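You operate a simulated robot arm through the tools that you are given. There is no shell and no other tool. Be economical: measure what you need, move in short steps, check, and stop when the job is done.

You run a simulated robot arm. Do the job below in one go: nothing can be reset, and whatever is moved stays where it is left.

TASK
Shut the air supply off and stand the water bottle in the grey tray.
Fine: shut the green tap, then the blue tap; flow knob to zero, pump switch off before the bottle is lifted. Leave the other taps. Set down upright: water bottle.

The check looks at the end state, three seconds after you hand in, the way a careful person would. Anything else that was tipped, shoved, dropped, spilled or broken makes it a failure.

THE ROBOT
A 6-joint arm with a two-finger parallel gripper, fixed in place. Base frame: the origin is at the foot of the arm, x ahead of it, y to its left, z up. Readings come in m, degrees, newtons and seconds.
With the tool pointing down near the work surface it reaches from about 0.1 to 0.82 m from the base axis. Its first joint turns from -115.0 to 115.0 degrees. Payload 4.2 kg.
The TCP is the grasp point between the finger pads, 0.023 m short of the fingertips. In the tool frame z runs along the fingers and y along their closing line. The gripper opens to 0.094 m. The fingers are 0.038 m wide and 0.01 m thick; the gripper's body (0.054 by 0.096 m) begins 0.039 m behind the TCP.
Orientation is told as [roll, pitch, yaw] about the base's x, y, z axes, in that order, counted from this pose: with the fingers straight down and closing along the base's y, the tool's x points along the base's -x, its y along +y and its z along -z.

THE INTERFACE
- The arm moves only by the tool apply_moves. Its arguments are lists of equal length, an entry for each row: "offset": the shift along the tool's x, y, z in m, a list of three; "rotation": the turn, a rotation vector about the tool's x, y, z in degrees, a list of three. In form: {"offset": [[tx, ty, tz], ...], "rotation": [[wx, wy, wz], ...]}. A call has 1 to 20 rows; each row shifts and turns the commanded pose from where the row before left it, along the tool's axes as they then stand. "claw" is the finger opening in m, from 0 to 0.094, set as the call begins (left out, the last holds). A row lasts 0.2 s, in which the tool goes at most 0.05 m and 8.6 degrees; a call with a longer step from one row to the next is refused whole, and so is a gripper value outside its range. Where a pose cannot be reached the arm comes as near as it can. A force on the tool above 50 N (or 10 N above the force at the start of the call, whichever is more), or a blocked arm, ends the call early, and 0.2 s more pass. The fingers move at their own pace (about 0.108 m/s each) and stop on an object; they squeeze with about 44 N. The grip force told is the motor's: it shows also when the fingers shut on nothing. Time passes only in rows, and 0.2 s behind the last, so rows that do not move let the fingers close. It gives the time, the measured TCP pose, the force on the tool (base axes), the opening and the grip force at its end, in the units of the frame above (readings bear some noise), with the torque about the TCP (base axes, N m) and any sound that the robot's microphone picked up, and new pictures: "show" is both (left out), scene, wrist or none.
- Cameras (640 x 400 px; columns grow to the right, rows downward): "scene" is fixed at [0.225, -0.5072, 1.4961]; the picture's right is [0.64, -0.77, 0.00], its down [-0.59, -0.49, -0.64] and it looks along [0.49, 0.41, -0.77] (base axes); focal length 269 px, centre (320, 200). "wrist" rides on the gripper at [0.086, 0.016, -0.074] in the tool frame; the picture's right is [-0.18, 0.98, 0.00], its down [-0.58, -0.11, -0.81] and it looks along [-0.79, -0.15, 0.59] (tool axes); focal length 243 px, centre (320, 200). There is no depth. A picture from a camera that has moved, and an enlarged one, comes with that camera's place and axes in the base frame and with its lens. The place of the scene camera against the robot may be out by one fixed shift of up to 0.012 m in any direction.
- slide_trunk(by): slides the trunk up (or, below 0, down) by that many m; the arm rides with it, the base frame stays. It gives what a move gives, with no picture.
- close_up(camera, box): a new picture of the part [left, top, right, bottom] of that camera's present view, enlarged. No time passes.
- finish_job(): hands the job in; it is judged then, once.

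Go step by step. Nothing tells you positions but the pictures and the camera data: compare them with the known pose of the tool, close in by small moves and look again before you grip or let go. The budget is 120 turns and 200 pictures, counting those below and the enlarged ones. Unless the task says otherwise, let go and move clear before handing in.

The tools are called after ">>>" as name(argument=value, ...) on one line, values as JSON. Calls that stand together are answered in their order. apply_moves: Moves the arm, as the interface text tells. Its arguments: {"type":"object","properties":{"offset":{"type":"array"},"rotation":{"type":"array"},"claw":{"type":"number"},"show":{"type":"string","enum":["both","scene","wrist","none"]}},"required":["offset","rotation"]} The other tools are called the same way: slide_trunk (by) slides the trunk up or down; close_up (camera, box) takes an enlarged picture of a part of a camera's view; finish_job () hands the job in.

At the start:

```text
t: 0.0
position: [0.5583, -0.2306, 1.2297]
tool_rot: [0.0, 0.0, 0.0]
wrist_force: [0.0, 0.1, -0.6]
moment: [-0.01, -0.01, 0.0]
width: 0.0937
grip_force: 0.0
trunk travel left (down, up): [-0.775, 0.215]
```

scene: 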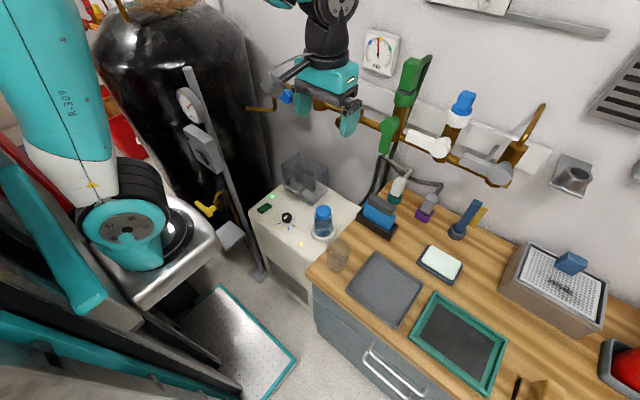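
wrist: 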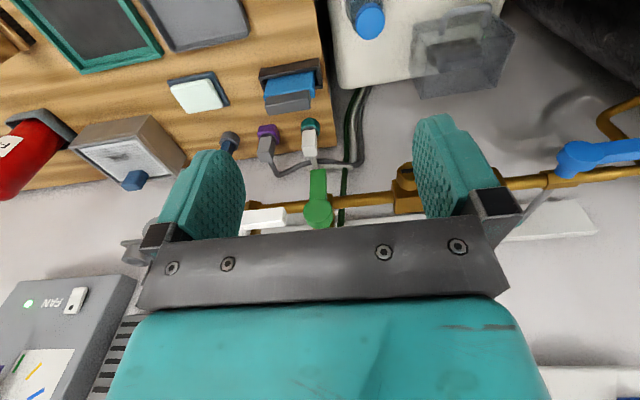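

The scene shows a pipe on the wall with several taps, a box with a knob and switch, and a bench with trays. I'll enlarge the pictures to identify things first.

>>> close_up(camera="scene", box=[240, 20, 400, 120])

>>> close_up(camera="scene", box=[360, 40, 560, 190])

>>> close_up(camera="scene", box=[240, 140, 400, 260])

>>> close_up(camera="wrist", box=[220, 60, 640, 280])

>>> close_up(camera="scene", box=[300, 160, 640, 400])

```text
4.00 times, centred on (320, 70) of scene
camera zoom: at [0.225, -0.5072, 1.4961], right [0.64, -0.77, 0.0], down [-0.59, -0.49, -0.64], along [0.49, 0.41, -0.77], focal length 1076 px, centre (320, 720)
```

zoom: 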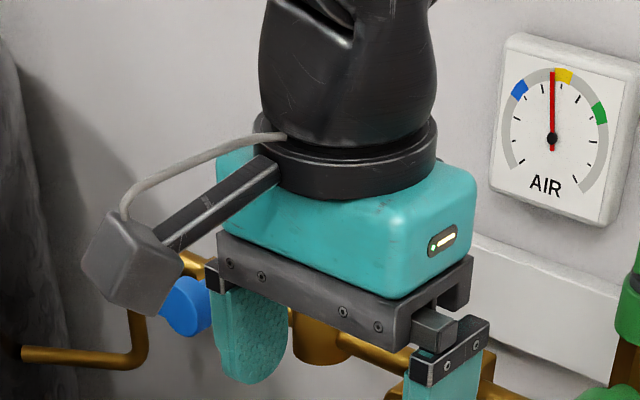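

```text
2.67 times, centred on (460, 115) of scene
camera zoom: at [0.225, -0.5072, 1.4961], right [0.64, -0.77, 0.0], down [-0.59, -0.49, -0.64], along [0.49, 0.41, -0.77], focal length 718 px, centre (-53, 427)
```

zoom: 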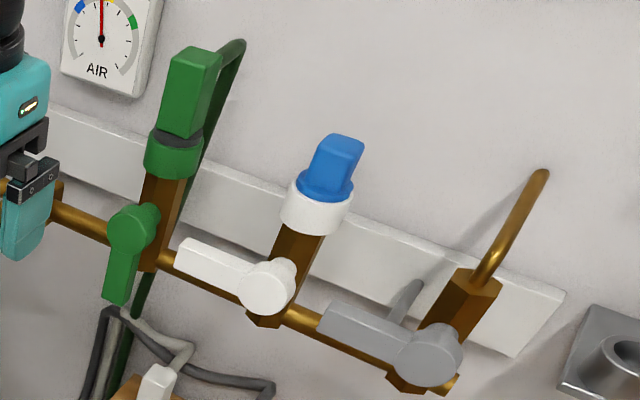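

```text
3.33 times, centred on (320, 200) of scene
camera zoom: at [0.225, -0.5072, 1.4961], right [0.64, -0.77, 0.0], down [-0.59, -0.49, -0.64], along [0.49, 0.41, -0.77], focal length 897 px, centre (320, 200)
```

zoom: 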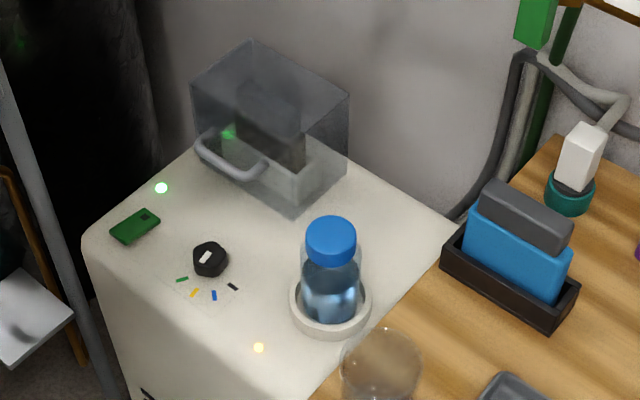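

```text
1.52 times, centred on (430, 170) of wrist
camera zoom: at [0.4708, -0.2142, 1.3032], right [0.18, 0.98, 0.0], down [0.58, -0.11, 0.81], along [0.79, -0.15, -0.59], focal length 370 px, centre (152, 246)
```

zoom: 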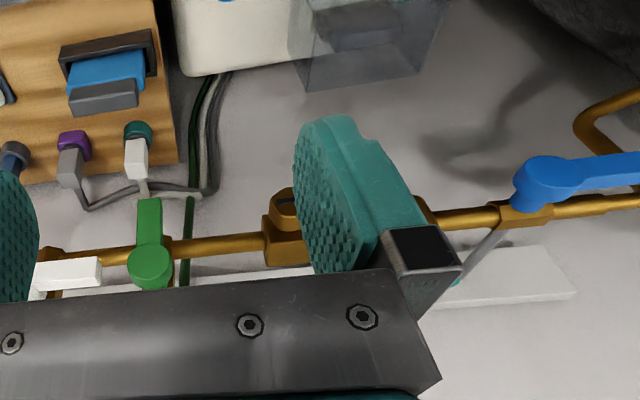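

```text
1.67 times, centred on (470, 280) of scene
camera zoom: at [0.225, -0.5072, 1.4961], right [0.64, -0.77, 0.0], down [-0.59, -0.49, -0.64], along [0.49, 0.41, -0.77], focal length 448 px, centre (70, 67)
```

zoom: 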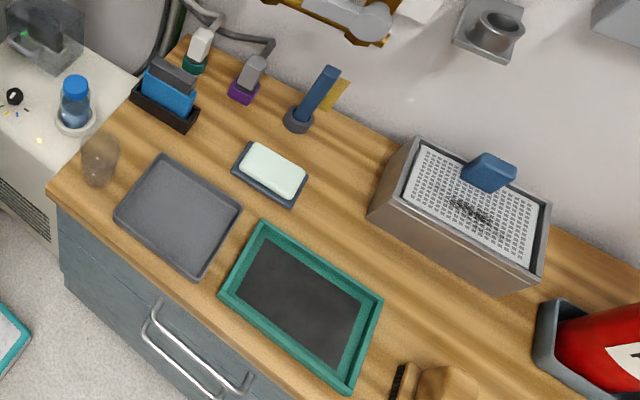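

Green lever hangs down from its branch, blue lever lies along the main pipe at the left. I estimate the green hub at about (0.78, -0.275, 1.10) and the blue one at about (0.78, 0.10, 1.05). I'll tilt the tool 45° to look level at the taps.

>>> apply_moves(offset=[[0, 0, -0.03], [0, 0, -0.03], [0, 0, 0], [0, 0, 0], [0, 0, 0], [0, 0, 0], [0, 0, 0], [0, 0, -0.05], [0, 0, -0.05]], rotation=[[0, 0, 0], [0, -7.5, 0], [0, -7.5, 0], [0, -7.5, 0], [0, -7.5, 0], [0, -7.5, 0], [0, -7.5, 0], [0, 0, 0], [0, 0, 0]])

```text
t: 2.0
position: [0.5066, -0.2561, 1.3558]
tool_rot: [0.0, -45.0, -0.1]
wrist_force: [0.2, -0.2, 0.2]
moment: [-0.01, 0.01, -0.02]
width: 0.0941
grip_force: 0.0
out of reach, approached as far as the arm can: row 8, 9
trunk travel left (down, up): [-0.775, 0.215]
camera wrist: at [0.3927, -0.2406, 1.3478], right [0.13, 0.98, 0.13], down [-0.16, -0.11, 0.98], along [0.98, -0.15, 0.14], focal length 243 px, centre (320, 200)
```

scene: 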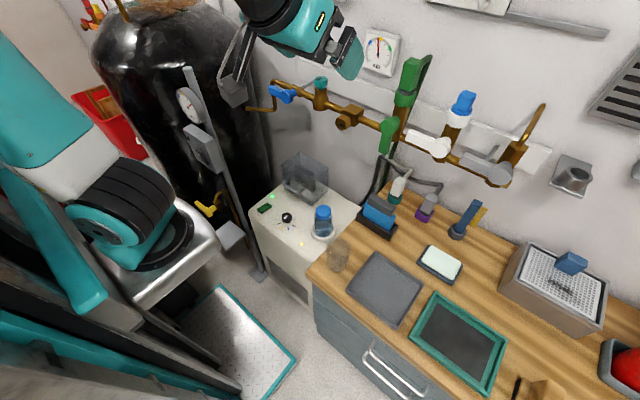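
wrist: 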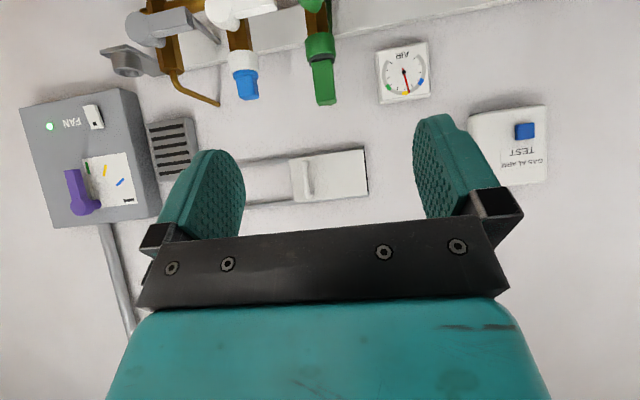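

The arm is too high; I'll slide the trunk down so the tool is level with the pipe, then look again.

>>> slide_trunk(by=-0.22)

>>> apply_moves(offset=[[0, 0, 0]], rotation=[[0, 0, 0]])

>>> close_up(camera="scene", box=[240, 60, 400, 160])

```text
t: 4.3
position: [0.5076, -0.2563, 1.137]
tool_rot: [0.1, -45.0, 0.1]
wrist_force: [-0.5, 0.4, 0.0]
moment: [0.0, -0.01, 0.01]
width: 0.0938
grip_force: 0.0
trunk travel left (down, up): [-0.555, 0.435]
```

```text
t: 4.7
position: [0.5065, -0.257, 1.1361]
tool_rot: [0.2, -45.1, 0.1]
wrist_force: [-0.6, 0.2, -0.3]
moment: [0.0, 0.02, -0.02]
width: 0.0941
grip_force: 0.2
trunk travel left (down, up): [-0.555, 0.435]
camera wrist: at [0.3926, -0.2406, 1.1279], right [0.13, 0.98, 0.13], down [-0.16, -0.11, 0.98], along [0.98, -0.15, 0.14], focal length 243 px, centre (320, 200)
```

scene: 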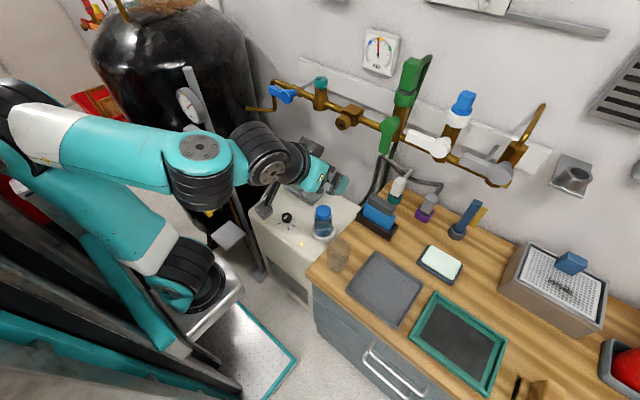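
wrist: 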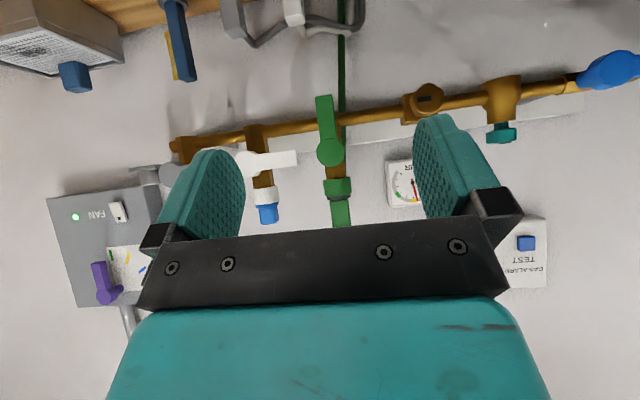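

```text
4.00 times, centred on (320, 110) of scene
camera zoom: at [0.225, -0.5072, 1.4961], right [0.64, -0.77, 0.0], down [-0.59, -0.49, -0.64], along [0.49, 0.41, -0.77], focal length 1076 px, centre (320, 560)
```

zoom: 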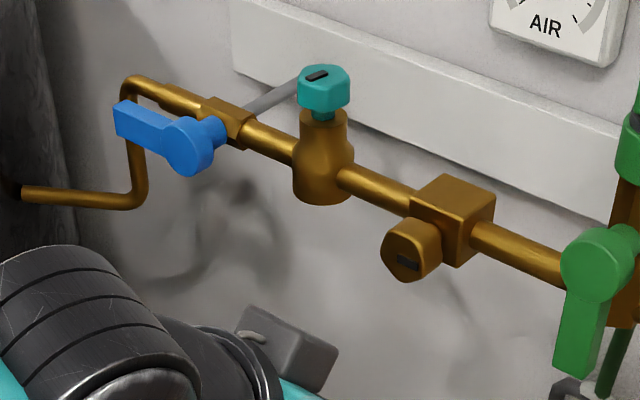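

Now all is clear: green hub at about (0.78, -0.274, 1.10) with its lever hanging down about 75 mm (along its branch = open), white and grey levers crosswise. I'll point the tool straight at the wall and come in front of the green lever.

>>> apply_moves(offset=[[0, 0, 0], [0, 0, 0], [0, 0, 0], [0, 0, 0], [0, 0, 0], [0, 0, 0], [0.03, -0.005, 0.03], [0.03, -0.005, 0.03], [0.026, -0.005, 0.03], [0, 0, 0.04], [0, 0, 0.02]], rotation=[[0, -7.5, 0], [0, -7.5, 0], [0, -7.5, 0], [0, -7.5, 0], [0, -7.5, 0], [0, -7.5, 0], [0, 0, 0], [0, 0, 0], [0, 0, 0], [0, 0, 0], [0, 0, 0]])

>>> close_up(camera="scene", box=[320, 60, 480, 200])

```text
t: 7.1
position: [0.6619, -0.2814, 1.0612]
tool_rot: [84.8, -89.9, -84.8]
wrist_force: [0.4, 0.3, 0.5]
moment: [0.01, -0.04, -0.01]
width: 0.0941
grip_force: 0.0
out of reach, approached as far as the arm can: row 6
trunk travel left (down, up): [-0.555, 0.435]
camera wrist: at [0.5863, -0.2655, 0.9744], right [0.0, 0.98, 0.19], down [-0.81, -0.11, 0.58], along [0.59, -0.15, 0.79], focal length 243 px, centre (320, 200)
```

scene: 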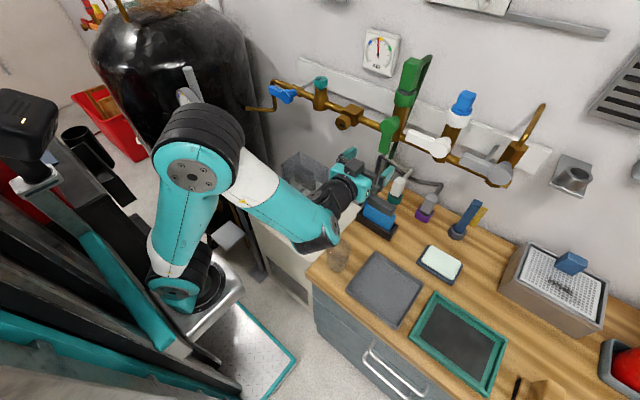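
wrist: 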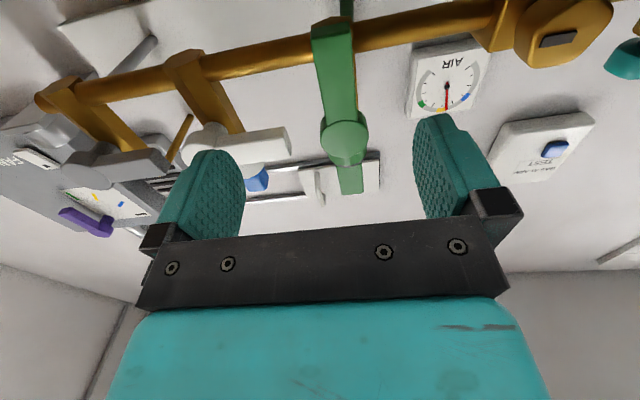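

```text
2.86 times, centred on (400, 130) of scene
camera zoom: at [0.225, -0.5072, 1.4961], right [0.64, -0.77, 0.0], down [-0.59, -0.49, -0.64], along [0.49, 0.41, -0.77], focal length 769 px, centre (91, 400)
```

zoom: 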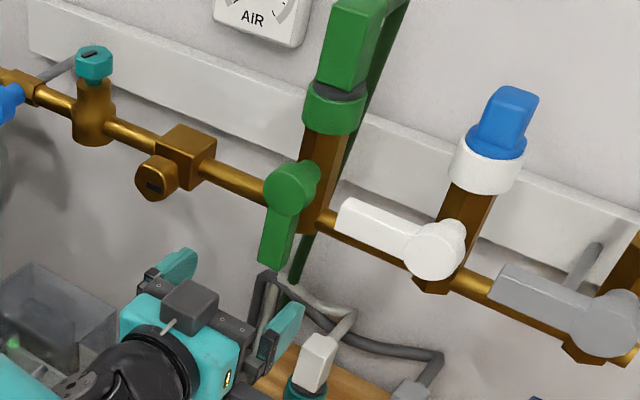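

The green hub's front comes out at about (0.75, -0.271, 1.108), lever tip z about 1.03, pipe front about x 0.775. I'll move the open fingers around the lever, then look.

>>> apply_moves(offset=[[0.011, 0.01, 0.02], [0, 0, 0.02], [0, 0, 0.02], [0, 0, 0.01], [0, 0, 0.008]], rotation=[[0, 0, 0], [0, 0, 0], [0, 0, 0], [0, 0, 0], [0, 0, 0]])

>>> close_up(camera="scene", box=[320, 60, 480, 200])

```text
t: 8.3
position: [0.7411, -0.2698, 1.0478]
tool_rot: [78.0, -89.9, -77.9]
wrist_force: [0.3, -1.0, -0.4]
moment: [-0.03, -0.02, 0.0]
width: 0.0941
grip_force: 0.1
trunk travel left (down, up): [-0.555, 0.435]
camera wrist: at [0.6655, -0.2541, 0.9612], right [0.0, 0.98, 0.19], down [-0.81, -0.11, 0.58], along [0.59, -0.15, 0.79], focal length 243 px, centre (320, 200)
```

scene: 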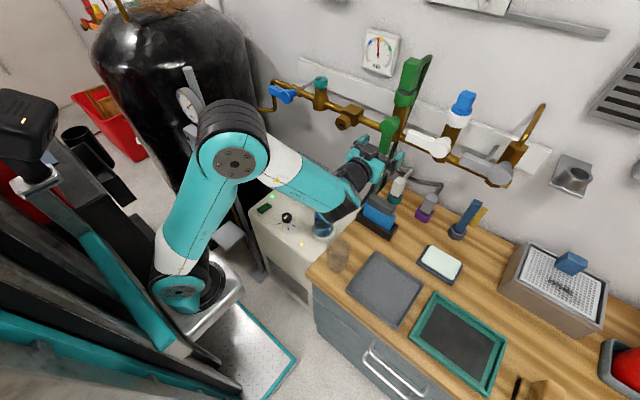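
wrist: 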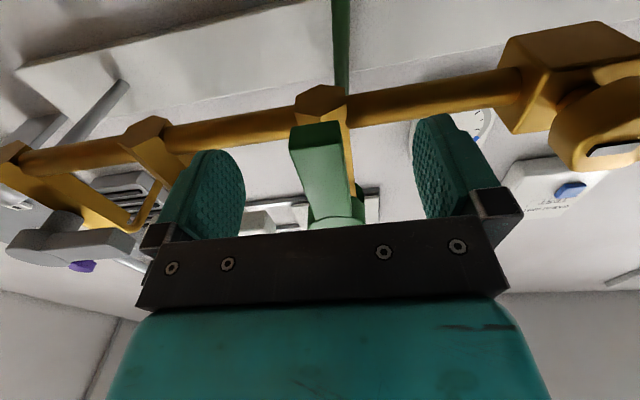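

```text
2.86 times, centred on (400, 130) of scene
camera zoom: at [0.225, -0.5072, 1.4961], right [0.64, -0.77, 0.0], down [-0.59, -0.49, -0.64], along [0.49, 0.41, -0.77], focal length 769 px, centre (91, 400)
```

zoom: 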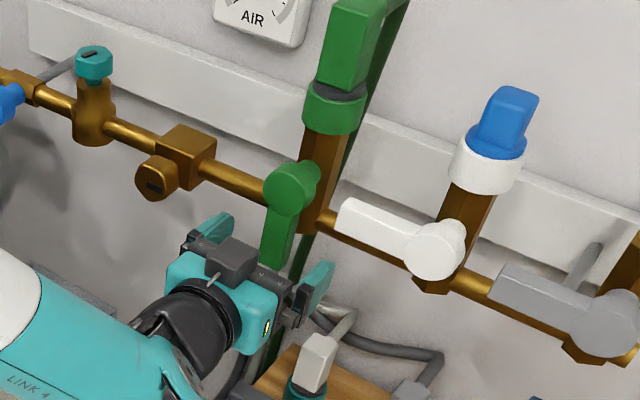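

The lever is between the fingers, about 20 mm wide. I'll narrow the fingers and swing the lever up toward +y (same side as the white and grey closed levers) about its hub.

>>> apply_moves(claw=0.036, offset=[[0, 0, 0], [0, 0, 0], [-0.0005, 0.00783, 0], [-0.0005, 0.00783, 0], [-0.0005, 0.00783, 0], [-0.0005, 0.00783, 0]], rotation=[[0, 0, 0], [0, 0, 0], [0, 0, 7.5], [0, 0, 7.5], [0, 0, 7.5], [0, 0, 7.5]])

>>> close_up(camera="scene", box=[320, 20, 480, 200])

```text
t: 9.7
position: [0.7408, -0.2392, 1.0572]
tool_rot: [90.0, -59.7, -89.8]
wrist_force: [-1.2, -0.4, -0.4]
moment: [-0.04, -0.01, 0.02]
width: 0.036
grip_force: 0.3
trunk travel left (down, up): [-0.555, 0.435]
camera wrist: at [0.6648, -0.1829, 0.9912], right [0.0, 0.76, 0.65], down [-0.81, -0.39, 0.45], along [0.59, -0.53, 0.61], focal length 243 px, centre (320, 200)
```

scene: 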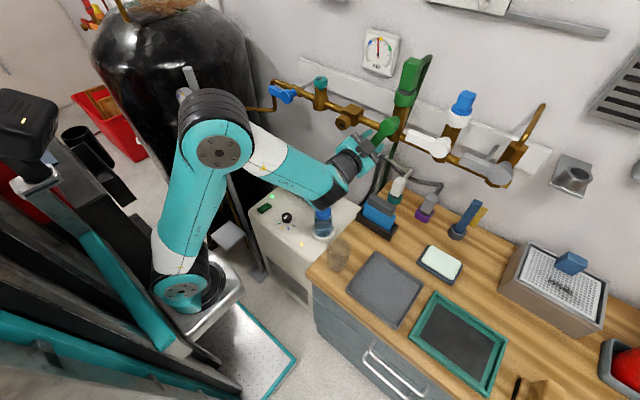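
wrist: 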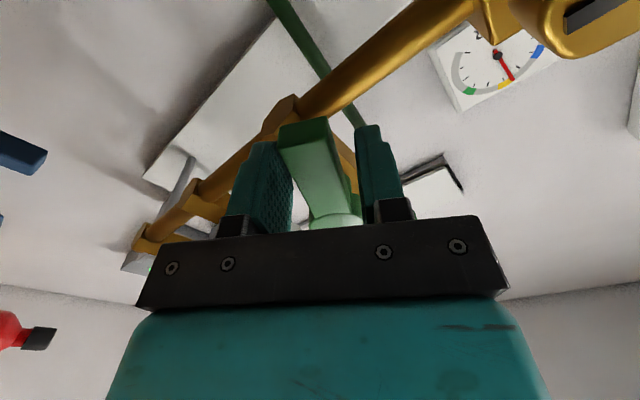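

```text
2.22 times, centred on (400, 110) of scene
camera zoom: at [0.225, -0.5072, 1.4961], right [0.64, -0.77, 0.0], down [-0.59, -0.49, -0.64], along [0.49, 0.41, -0.77], focal length 598 px, centre (142, 400)
```

zoom: 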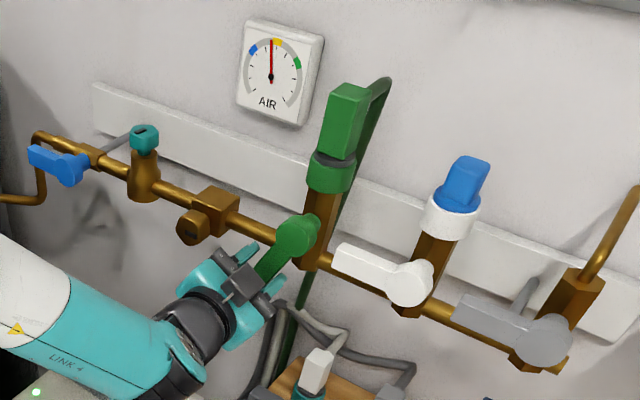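

The lever follows freely. Continuing to 90° plus a little for the slack.

>>> apply_moves(offset=[[-0.0005, 0.00783, 0], [-0.0005, 0.00783, 0], [-0.0005, 0.00783, 0], [-0.0005, 0.00783, 0], [-0.0005, 0.00783, 0], [-0.0005, 0.00783, 0], [-0.0005, 0.00783, 0], [-0.0005, 0.00783, 0], [-0.0005, 0.00783, 0]], rotation=[[0, 0, 7.5], [0, 0, 7.5], [0, 0, 7.5], [0, 0, 7.5], [0, 0, 7.5], [0, 0, 7.5], [0, 0, 7.5], [0, 0, 7.5], [0, 0, 7.5]])

>>> close_up(camera="scene", box=[320, 20, 480, 200])

```text
t: 11.7
position: [0.7402, -0.2102, 1.1159]
tool_rot: [89.9, 7.7, -90.0]
wrist_force: [-1.4, -1.5, -4.6]
moment: [-0.12, 0.09, 0.01]
width: 0.038
grip_force: 2.1
trunk travel left (down, up): [-0.555, 0.435]
camera wrist: at [0.6651, -0.1271, 1.1439], right [0.0, -0.32, 0.95], down [-0.81, -0.56, -0.18], along [0.59, -0.76, -0.26], focal length 243 px, centre (320, 200)
```

scene: 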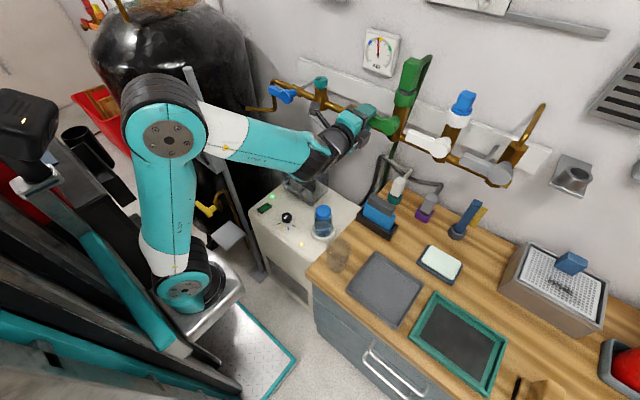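
wrist: 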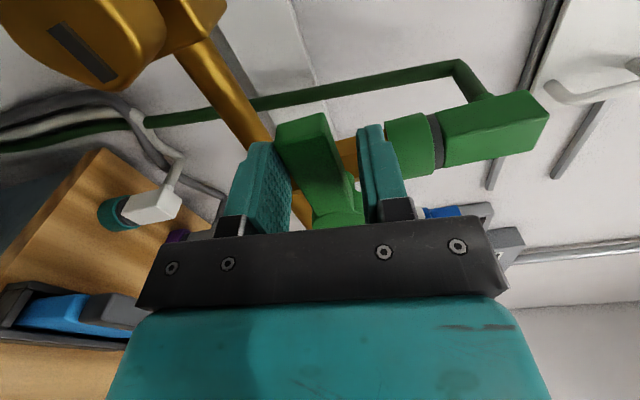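

```text
2.22 times, centred on (400, 110) of scene
camera zoom: at [0.225, -0.5072, 1.4961], right [0.64, -0.77, 0.0], down [-0.59, -0.49, -0.64], along [0.49, 0.41, -0.77], focal length 598 px, centre (142, 400)
```

zoom: 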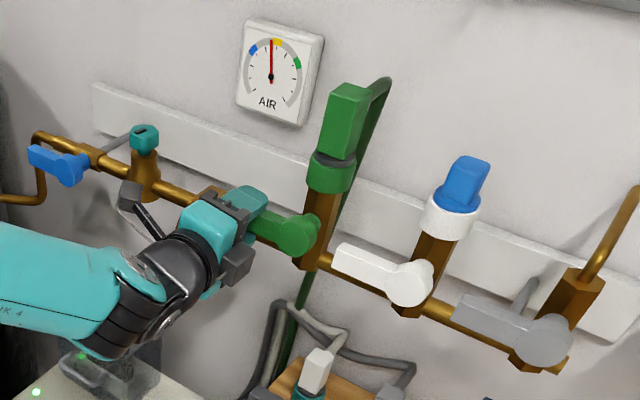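

Slight contact force suggests the lever is at its stop. I'll back off and check it.

>>> apply_moves(claw=0.06, offset=[[0, -0.005, 0], [0, 0, 0], [0, 0, -0.04], [0, 0, -0.04], [0, 0, -0.03]], rotation=[[0, 0, 0], [0, 0, 0], [0, 0, 0], [0, 0, 0], [0, 0, 0]])

>>> close_up(camera="scene", box=[240, 20, 480, 180])

```text
t: 12.9
position: [0.6296, -0.2137, 1.1125]
tool_rot: [90.0, 7.5, -89.8]
wrist_force: [0.1, 0.7, 0.2]
moment: [-0.02, -0.02, 0.03]
width: 0.06
grip_force: 0.1
trunk travel left (down, up): [-0.555, 0.435]
camera wrist: at [0.5548, -0.1308, 1.14], right [0.0, -0.31, 0.95], down [-0.81, -0.56, -0.18], along [0.59, -0.77, -0.25], focal length 243 px, centre (320, 200)
```

scene: 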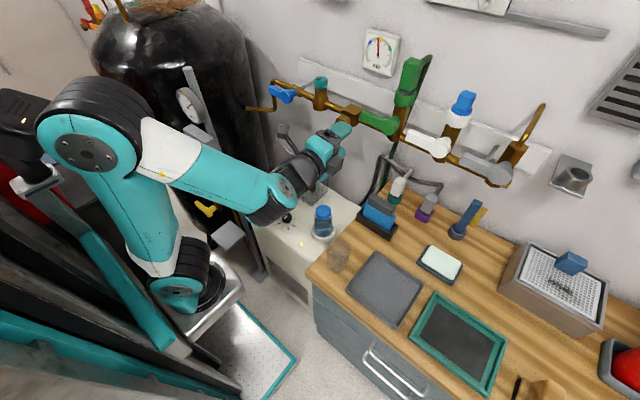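
wrist: 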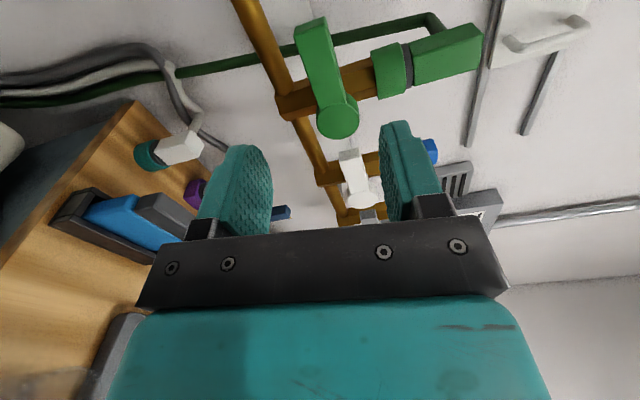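

```text
2.50 times, centred on (360, 100) of scene
camera zoom: at [0.225, -0.5072, 1.4961], right [0.64, -0.77, 0.0], down [-0.59, -0.49, -0.64], along [0.49, 0.41, -0.77], focal length 673 px, centre (220, 450)
```

zoom: 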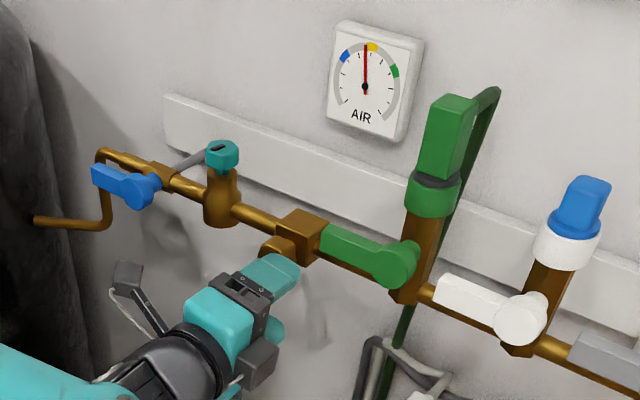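

Green is now horizontal, parallel with the white one. Blue's hub I take to be near (0.76, 0.08, 1.06) with its lever toward +y; I'll carry the tool over in front of that lever.

>>> apply_moves(claw=0.094, offset=[[0, 0, -0.02], [0.044, -0.007, 0], [0.044, -0.007, 0], [0.044, -0.007, 0], [0.044, -0.007, 0], [0.044, -0.007, 0], [0.044, -0.007, 0], [0.044, -0.007, 0], [0.03, -0.004, 0]], rotation=[[0, 0, -7.5], [0, 0, 0], [0, 0, 0], [0, 0, 0], [0, 0, 0], [0, 0, 0], [0, 0, 0], [0, 0, 0], [0, 0, 0]])

>>> close_up(camera="scene", box=[220, 40, 400, 160])

```text
t: 14.8
position: [0.6245, 0.08, 1.0752]
tool_rot: [90.1, -0.1, -91.0]
wrist_force: [-10.3, -31.3, 3.5]
moment: [0.8, 0.2, 3.56]
width: 0.0939
grip_force: 0.0
out of reach, approached as far as the arm can: row 2, 3, 4
trunk travel left (down, up): [-0.555, 0.435]
stopped in row 9: the force on the tool passed its limit at 85 N (the readings are from after the stop); the commanded pose is now the measured one
camera wrist: at [0.5514, 0.168, 1.0909], right [-0.01, -0.18, 0.98], down [-0.82, -0.57, -0.11], along [0.58, -0.8, -0.15], focal length 243 px, centre (320, 200)
```

scene: 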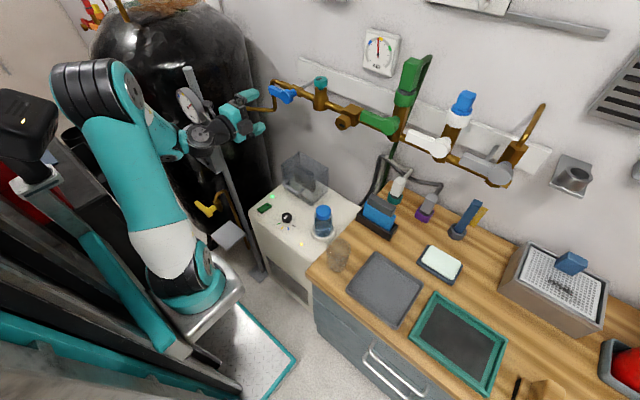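
wrist: 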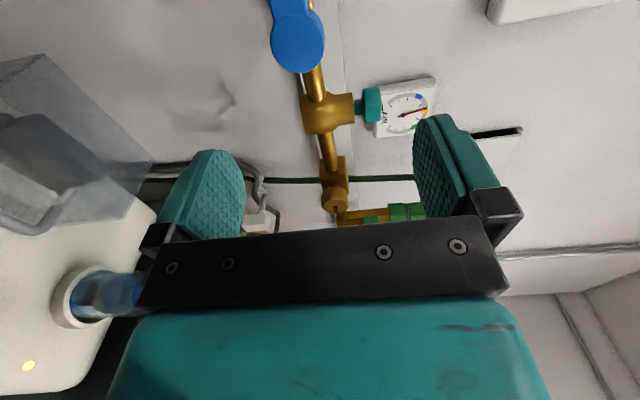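

```text
3.33 times, centred on (310, 100) of scene
camera zoom: at [0.225, -0.5072, 1.4961], right [0.64, -0.77, 0.0], down [-0.59, -0.49, -0.64], along [0.49, 0.41, -0.77], focal length 897 px, centre (353, 533)
```

zoom: 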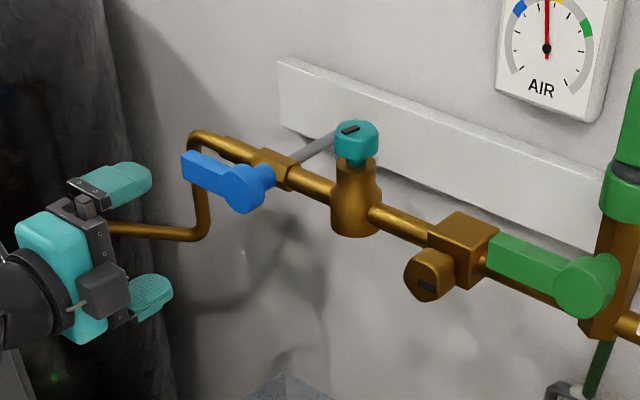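

The camera mount bumped the upright post of the gauge stand (about x 0.53, y 0.19); it looks unmoved in the picture. I'll back away toward -y at once, roll the camera back underneath and approach blue slantwise from the right.

>>> apply_moves(offset=[[-0.03, 0, 0], [-0.04, 0, 0], [-0.03, 0, 0], [0, 0, 0], [0, 0, 0], [0, 0, 0], [0, 0, 0], [0, 0, 0], [0, 0, 0], [0, 0, 0], [0, 0, 0], [0, 0, 0], [0, 0, 0], [0, 0, 0], [0, 0, 0]], rotation=[[0, 0, 0], [0, 0, 0], [0, 0, 0], [0, 0, -7.5], [0, 0, -7.5], [0, 0, -7.5], [0, 0, -7.5], [0, 0, -7.5], [0, 0, -7.5], [0, 0, -7.5], [0, 0, -7.5], [0, 0, -7.5], [0, 0, -7.5], [0, 0, -7.5], [0, 0, -7.5]])

>>> close_up(camera="scene", box=[160, 40, 340, 290])

```text
t: 18.0
position: [0.6308, -0.0124, 1.0787]
tool_rot: [-84.6, -89.8, 83.9]
wrist_force: [0.4, -0.7, 0.6]
moment: [-0.02, -0.01, 0.0]
width: 0.0941
grip_force: 0.1
out of reach, approached as far as the arm can: row 3
trunk travel left (down, up): [-0.555, 0.435]
camera wrist: at [0.5554, 0.0024, 0.9914], right [0.01, 0.98, 0.18], down [-0.81, -0.1, 0.58], along [0.59, -0.15, 0.79], focal length 243 px, centre (320, 200)
```

scene: 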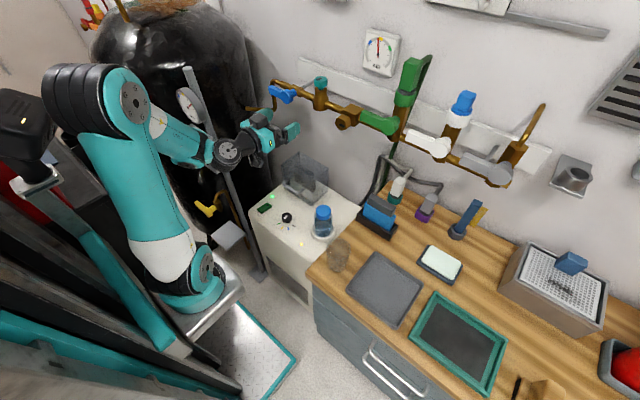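
wrist: 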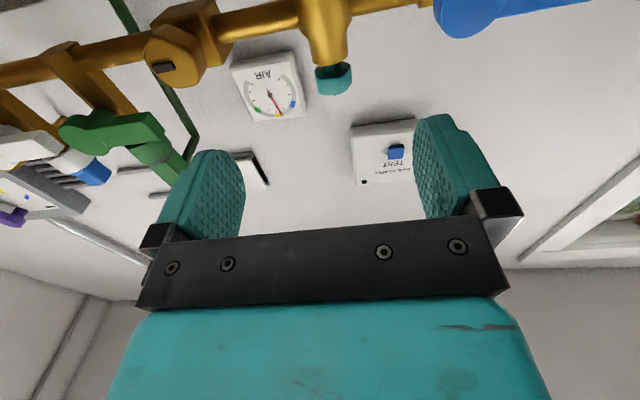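

```text
1.60 times, centred on (250, 165) of scene
camera zoom: at [0.225, -0.5072, 1.4961], right [0.64, -0.77, 0.0], down [-0.59, -0.49, -0.64], along [0.49, 0.41, -0.77], focal length 430 px, centre (432, 256)
```

zoom: 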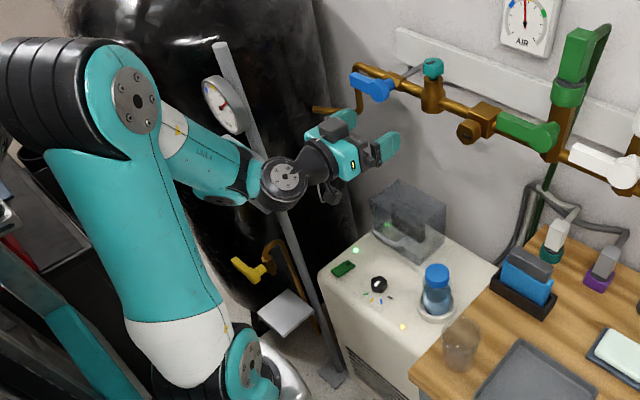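

The post is unmoved. I'll yaw the tool 30° left, close the fingers and come in just below the blue lever.

>>> apply_moves(claw=0, offset=[[0, 0, 0], [0, 0, 0], [0, 0, 0], [0, 0, 0], [0.03, 0.02, 0], [0.03, 0.02, 0.03], [0, 0.0247, 0.03], [0, 0, 0.04]], rotation=[[-7.5, 0, 0], [-7.5, 0, 0], [-7.5, 0, 0], [-7.5, 0, 0], [0, 0, 0], [0, 0, 0], [0, 0, 0], [0, 0, 0]])

>>> close_up(camera="scene", box=[220, 40, 400, 160])

```text
t: 19.8
position: [0.7108, 0.0899, 1.0049]
tool_rot: [7.7, -87.1, 15.9]
wrist_force: [0.2, -0.6, 0.8]
moment: [-0.01, 0.03, 0.03]
width: 0.0003
grip_force: 42.5
out of reach, approached as far as the arm can: row 1, 2, 3, 5
trunk travel left (down, up): [-0.555, 0.435]
camera wrist: at [0.6314, 0.0744, 0.9224], right [-0.38, 0.9, 0.19], down [-0.67, -0.41, 0.62], along [0.64, 0.11, 0.76], focal length 243 px, centre (320, 200)
```

scene: 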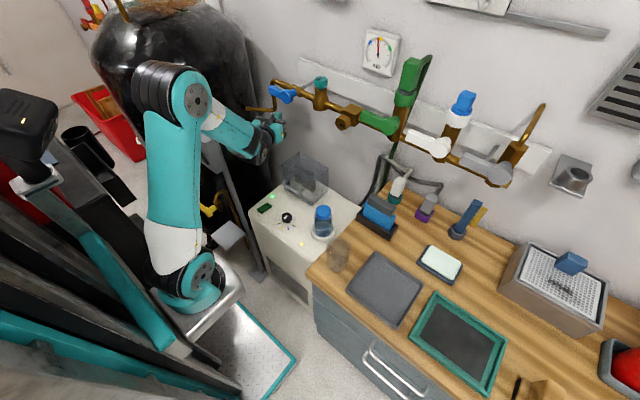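
wrist: 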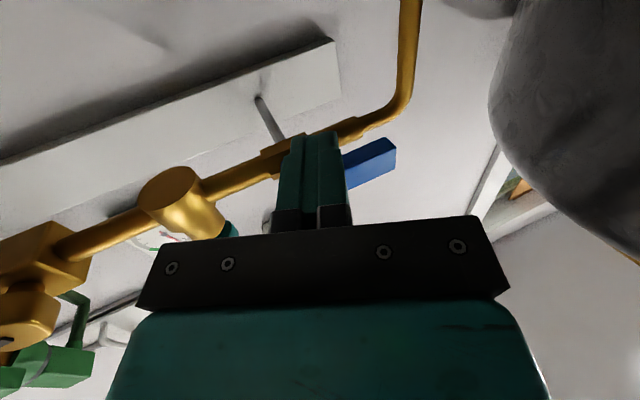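

```text
3.33 times, centred on (310, 100) of scene
camera zoom: at [0.225, -0.5072, 1.4961], right [0.64, -0.77, 0.0], down [-0.59, -0.49, -0.64], along [0.49, 0.41, -0.77], focal length 897 px, centre (353, 533)
```

zoom: 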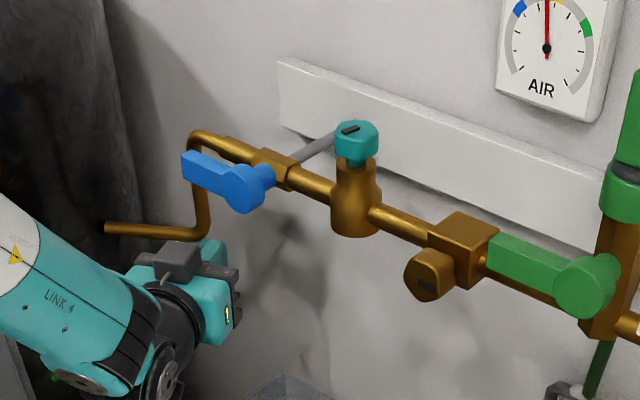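

The lever's tip is at about (0.75, 0.15, 1.06), and the fingers are below it. I'll move in under it and push upward a little to feel which way it turns.

>>> apply_moves(offset=[[0, 0.017, 0.015], [0, 0, 0.015], [0, 0, 0.011], [-0.01, 0, 0], [-0.005, 0, 0], [-0.005, 0, 0], [-0.005, 0, 0], [-0.005, 0, 0]], rotation=[[0, 0, 0], [0, 0, 0], [0, 0, 0], [0, 0, 0], [0, 0, 0], [0, 0, 0], [0, 0, 0], [0, 0, 0]])

>>> close_up(camera="scene", box=[220, 40, 400, 160])

```text
t: 21.6
position: [0.7444, 0.1208, 1.0297]
tool_rot: [6.2, -86.4, 17.2]
wrist_force: [-6.7, -3.1, -20.7]
moment: [0.02, 0.08, 0.01]
width: 0.0002
grip_force: 42.5
trunk travel left (down, up): [-0.555, 0.435]
camera wrist: at [0.6639, 0.1037, 0.9477], right [-0.38, 0.91, 0.19], down [-0.66, -0.41, 0.63], along [0.65, 0.11, 0.75], focal length 243 px, centre (320, 200)
```

scene: 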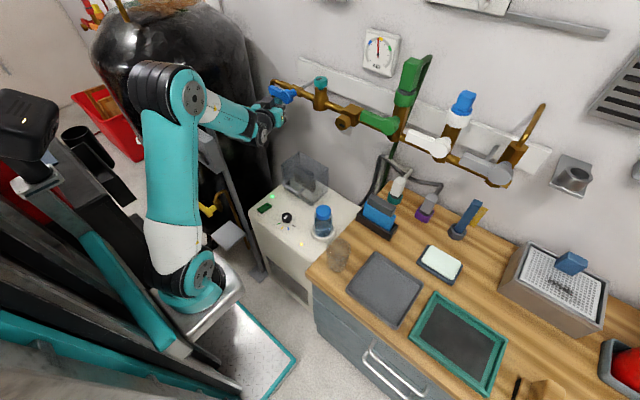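
wrist: 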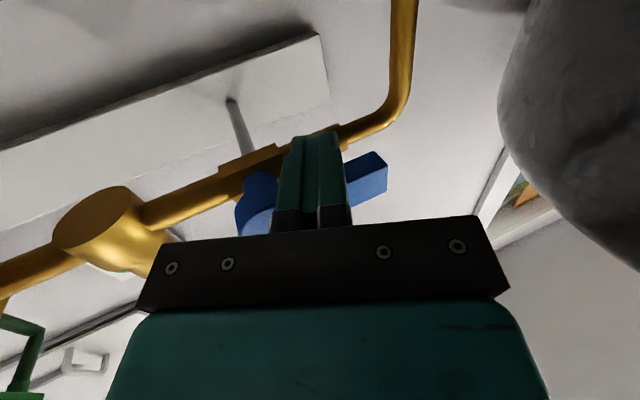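

```text
3.33 times, centred on (310, 100) of scene
camera zoom: at [0.225, -0.5072, 1.4961], right [0.64, -0.77, 0.0], down [-0.59, -0.49, -0.64], along [0.49, 0.41, -0.77], focal length 897 px, centre (353, 533)
```

zoom: 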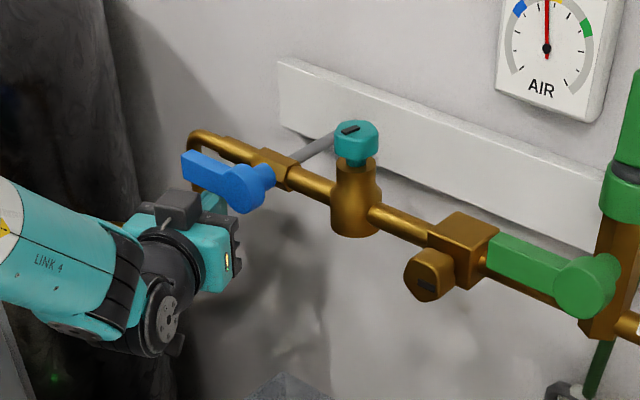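

Upward gives 20 N without motion, so the lever is at its stop that way and should close downward. I'll withdraw, go above the lever and push down gently.

>>> apply_moves(offset=[[0.015, 0, 0], [0, 0, -0.03], [0, 0, -0.03], [-0.04, 0, 0], [-0.045, 0, 0], [-0.015, 0, 0], [0, 0, 0.03], [0, 0, 0.03], [0, 0, 0]], rotation=[[0, 0, 0], [0, 0, 0], [0, 0, 0], [0, 0, 0], [0, 0, 0], [0, 0, 0], [0, 0, 0], [0, 0, 0], [0, 0, 0]])

>>> close_up(camera="scene", box=[220, 40, 400, 160])

```text
t: 23.6
position: [0.7496, 0.1211, 1.1182]
tool_rot: [7.3, -87.1, 16.2]
wrist_force: [-0.6, 0.2, -0.3]
moment: [0.02, 0.01, -0.05]
width: 0.0001
grip_force: 42.7
trunk travel left (down, up): [-0.555, 0.435]
camera wrist: at [0.6699, 0.1056, 1.0362], right [-0.38, 0.9, 0.19], down [-0.67, -0.41, 0.62], along [0.64, 0.11, 0.76], focal length 243 px, centre (320, 200)
```

scene: 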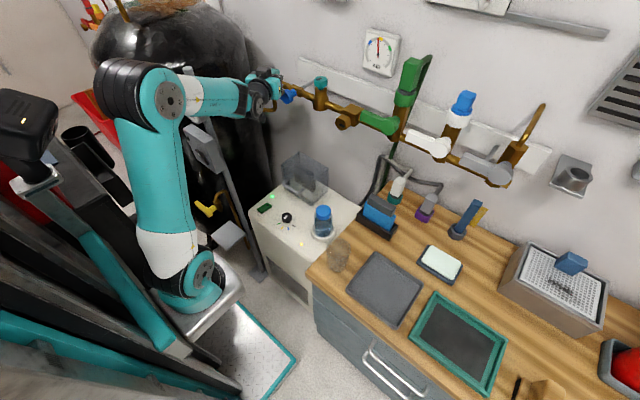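
wrist: 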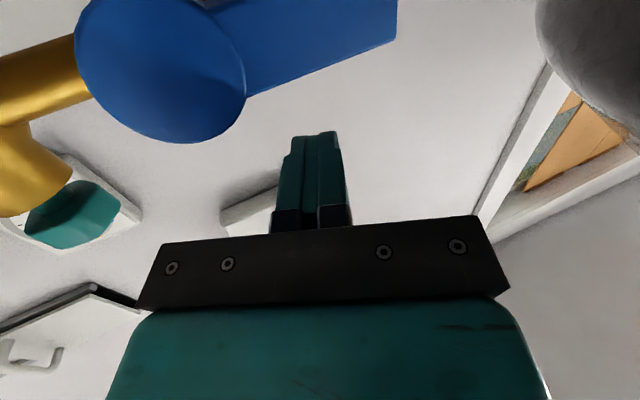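

```text
3.33 times, centred on (310, 100) of scene
camera zoom: at [0.225, -0.5072, 1.4961], right [0.64, -0.77, 0.0], down [-0.59, -0.49, -0.64], along [0.49, 0.41, -0.77], focal length 897 px, centre (353, 533)
```

zoom: 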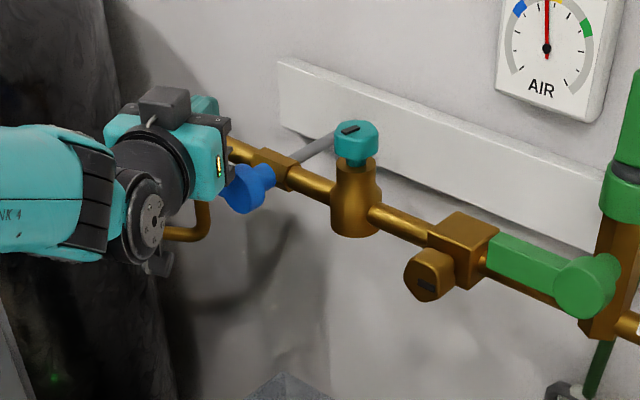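

>>> apply_moves(offset=[[0.008, 0, -0.005], [0.008, 0, 0], [0.006, 0, 0], [0.006, 0, 0], [0.006, 0, 0], [0.006, 0, 0]], rotation=[[0, 0, 0], [0, 0, 0], [0, 0, 0], [0, 0, 0], [0, 0, 0], [0, 0, 0]])

>>> close_up(camera="scene", box=[220, 40, 400, 160])

```text
t: 25.0
position: [0.7412, 0.1207, 1.0774]
tool_rot: [7.4, -87.1, 16.1]
wrist_force: [0.2, 3.8, 0.4]
moment: [0.08, -0.04, 0.03]
width: 0.0
grip_force: 42.4
trunk travel left (down, up): [-0.555, 0.435]
camera wrist: at [0.6621, 0.1039, 0.9954], right [-0.38, 0.9, 0.19], down [-0.66, -0.41, 0.62], along [0.64, 0.11, 0.76], focal length 243 px, centre (320, 200)
```

scene: 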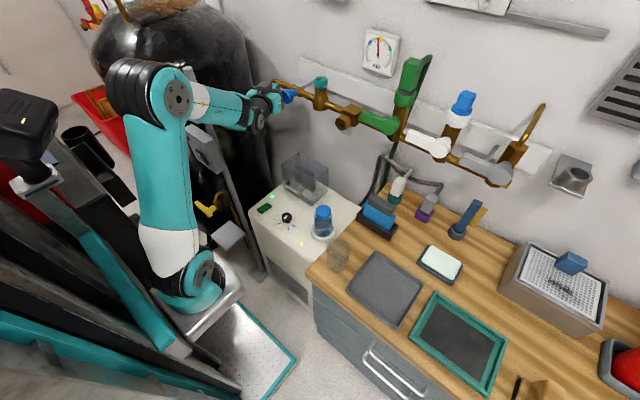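
wrist: 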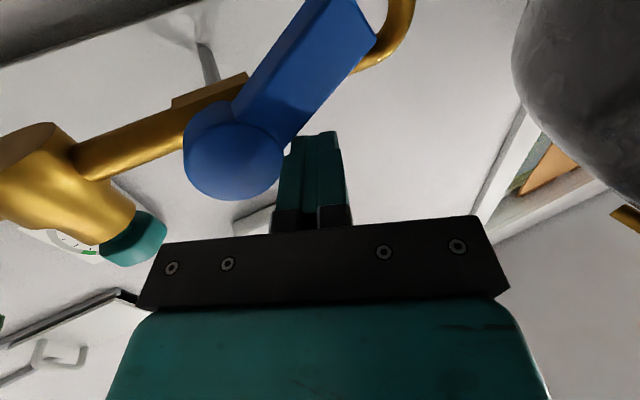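

```text
3.33 times, centred on (310, 100) of scene
camera zoom: at [0.225, -0.5072, 1.4961], right [0.64, -0.77, 0.0], down [-0.59, -0.49, -0.64], along [0.49, 0.41, -0.77], focal length 897 px, centre (353, 533)
```

zoom: 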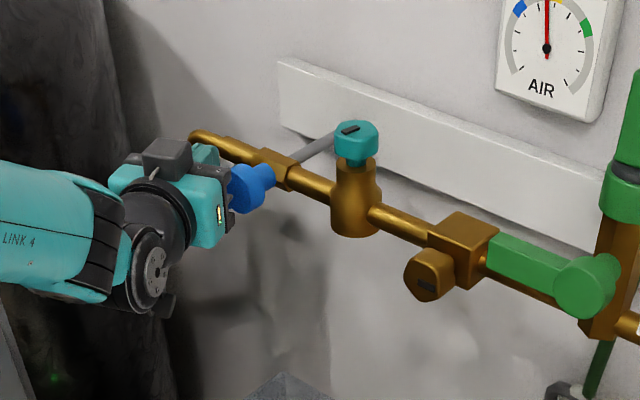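

It turns downward freely. Continuing the push around the arc down to vertical.

>>> apply_moves(offset=[[0.008, 0, 0], [0.008, 0, 0], [0.008, 0, 0], [0.008, 0, 0], [0.008, 0, 0], [0.006, 0, 0], [0.005, -0.0057, -0.0025], [0.005, -0.0057, -0.0025], [0.005, -0.0057, -0.0025], [0.005, -0.0057, -0.0025], [0.003, -0.0057, -0.0025], [0, -0.003, -0.0013]], rotation=[[0, 0, 0], [0, 0, 0], [0, 0, 0], [0, 0, 0], [0, 0, 0], [0, 0, 0], [0, 0, 0], [0, 0, 0], [0, 0, 0], [0, 0, 0], [0, 0, 0], [0, 0, 0]])

>>> close_up(camera="scene", box=[220, 40, 400, 160])

```text
t: 27.2
position: [0.7382, 0.1044, 1.0186]
tool_rot: [21.1, -87.9, 3.4]
wrist_force: [0.4, 31.8, 5.1]
moment: [-0.59, -0.06, 0.56]
width: 0.0002
grip_force: 41.8
trunk travel left (down, up): [-0.555, 0.435]
stopped in row 11: the force on the tool passed its limit at 58 N (the readings are from after the stop); the commanded pose is now the measured one
camera wrist: at [0.6585, 0.0877, 0.9349], right [-0.4, 0.89, 0.2], down [-0.67, -0.43, 0.61], along [0.63, 0.11, 0.77], focal length 243 px, centre (320, 200)
```

scene: 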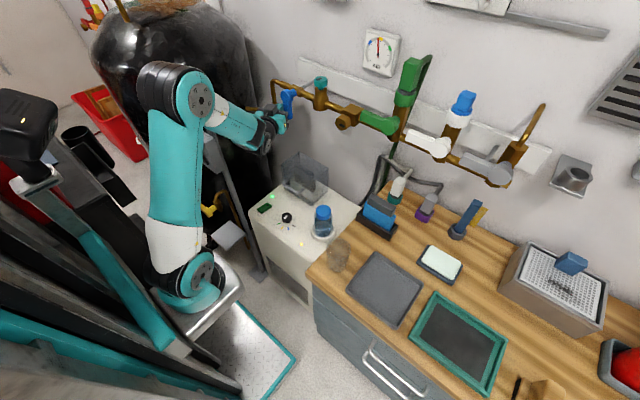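
wrist: 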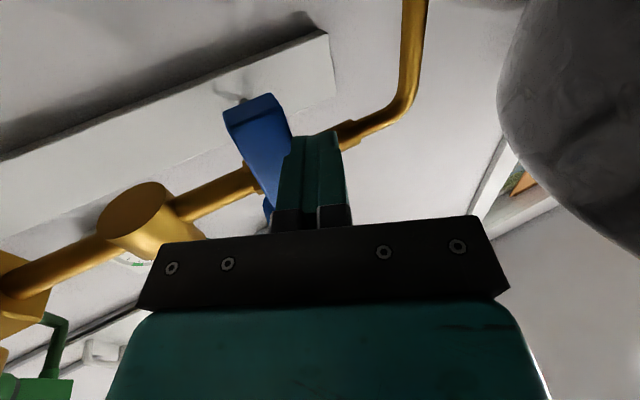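

```text
3.33 times, centred on (310, 100) of scene
camera zoom: at [0.225, -0.5072, 1.4961], right [0.64, -0.77, 0.0], down [-0.59, -0.49, -0.64], along [0.49, 0.41, -0.77], focal length 897 px, centre (353, 533)
```

zoom: 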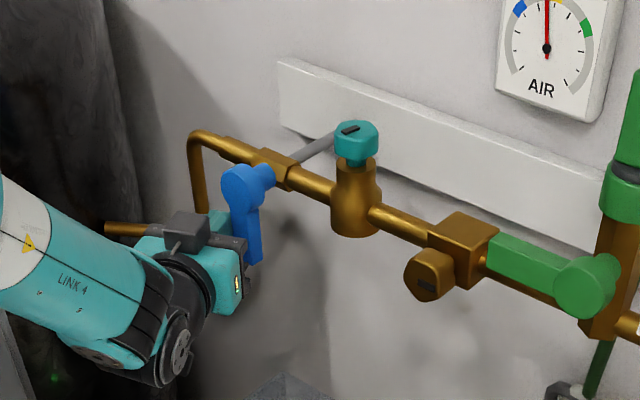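

The blue lever reached its stop, hanging straight down. I'll withdraw and check both taps and the gauge.

>>> apply_moves(offset=[[0, 0.008, 0], [0, 0, -0.03], [0, 0, -0.04], [0, 0, -0.04], [0, -0.03, -0.04], [0, -0.04, -0.04]], rotation=[[0, 0, 0], [0, 0, 0], [0, 0, 0], [0, 0, 0], [0, 0, 0], [0, 0, 0]])

>>> close_up(camera="scene", box=[240, 20, 440, 170])

>>> close_up(camera="scene", box=[230, 150, 360, 260])

```text
refused: row 6 steps farther than a row can; nothing moved
```

```text
2.67 times, centred on (340, 95) of scene
camera zoom: at [0.225, -0.5072, 1.4961], right [0.64, -0.77, 0.0], down [-0.59, -0.49, -0.64], along [0.49, 0.41, -0.77], focal length 718 px, centre (267, 480)
```

zoom: 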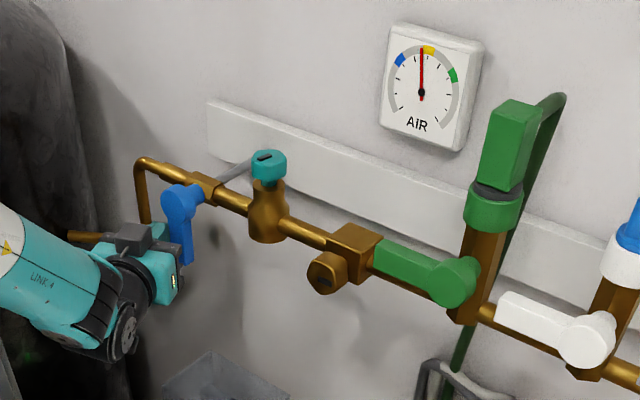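

```text
3.64 times, centred on (295, 205) of scene
camera zoom: at [0.225, -0.5072, 1.4961], right [0.64, -0.77, 0.0], down [-0.59, -0.49, -0.64], along [0.49, 0.41, -0.77], focal length 978 px, centre (411, 182)
```

zoom: 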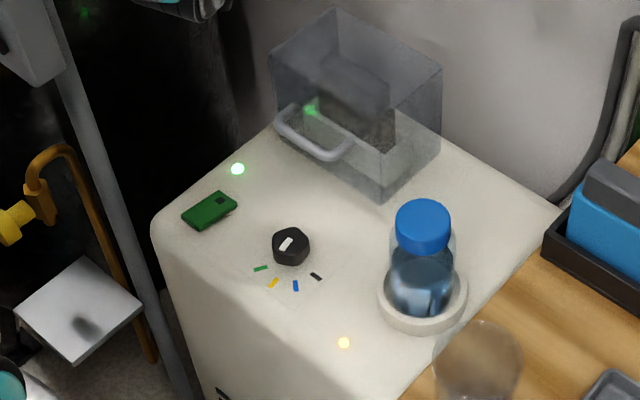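

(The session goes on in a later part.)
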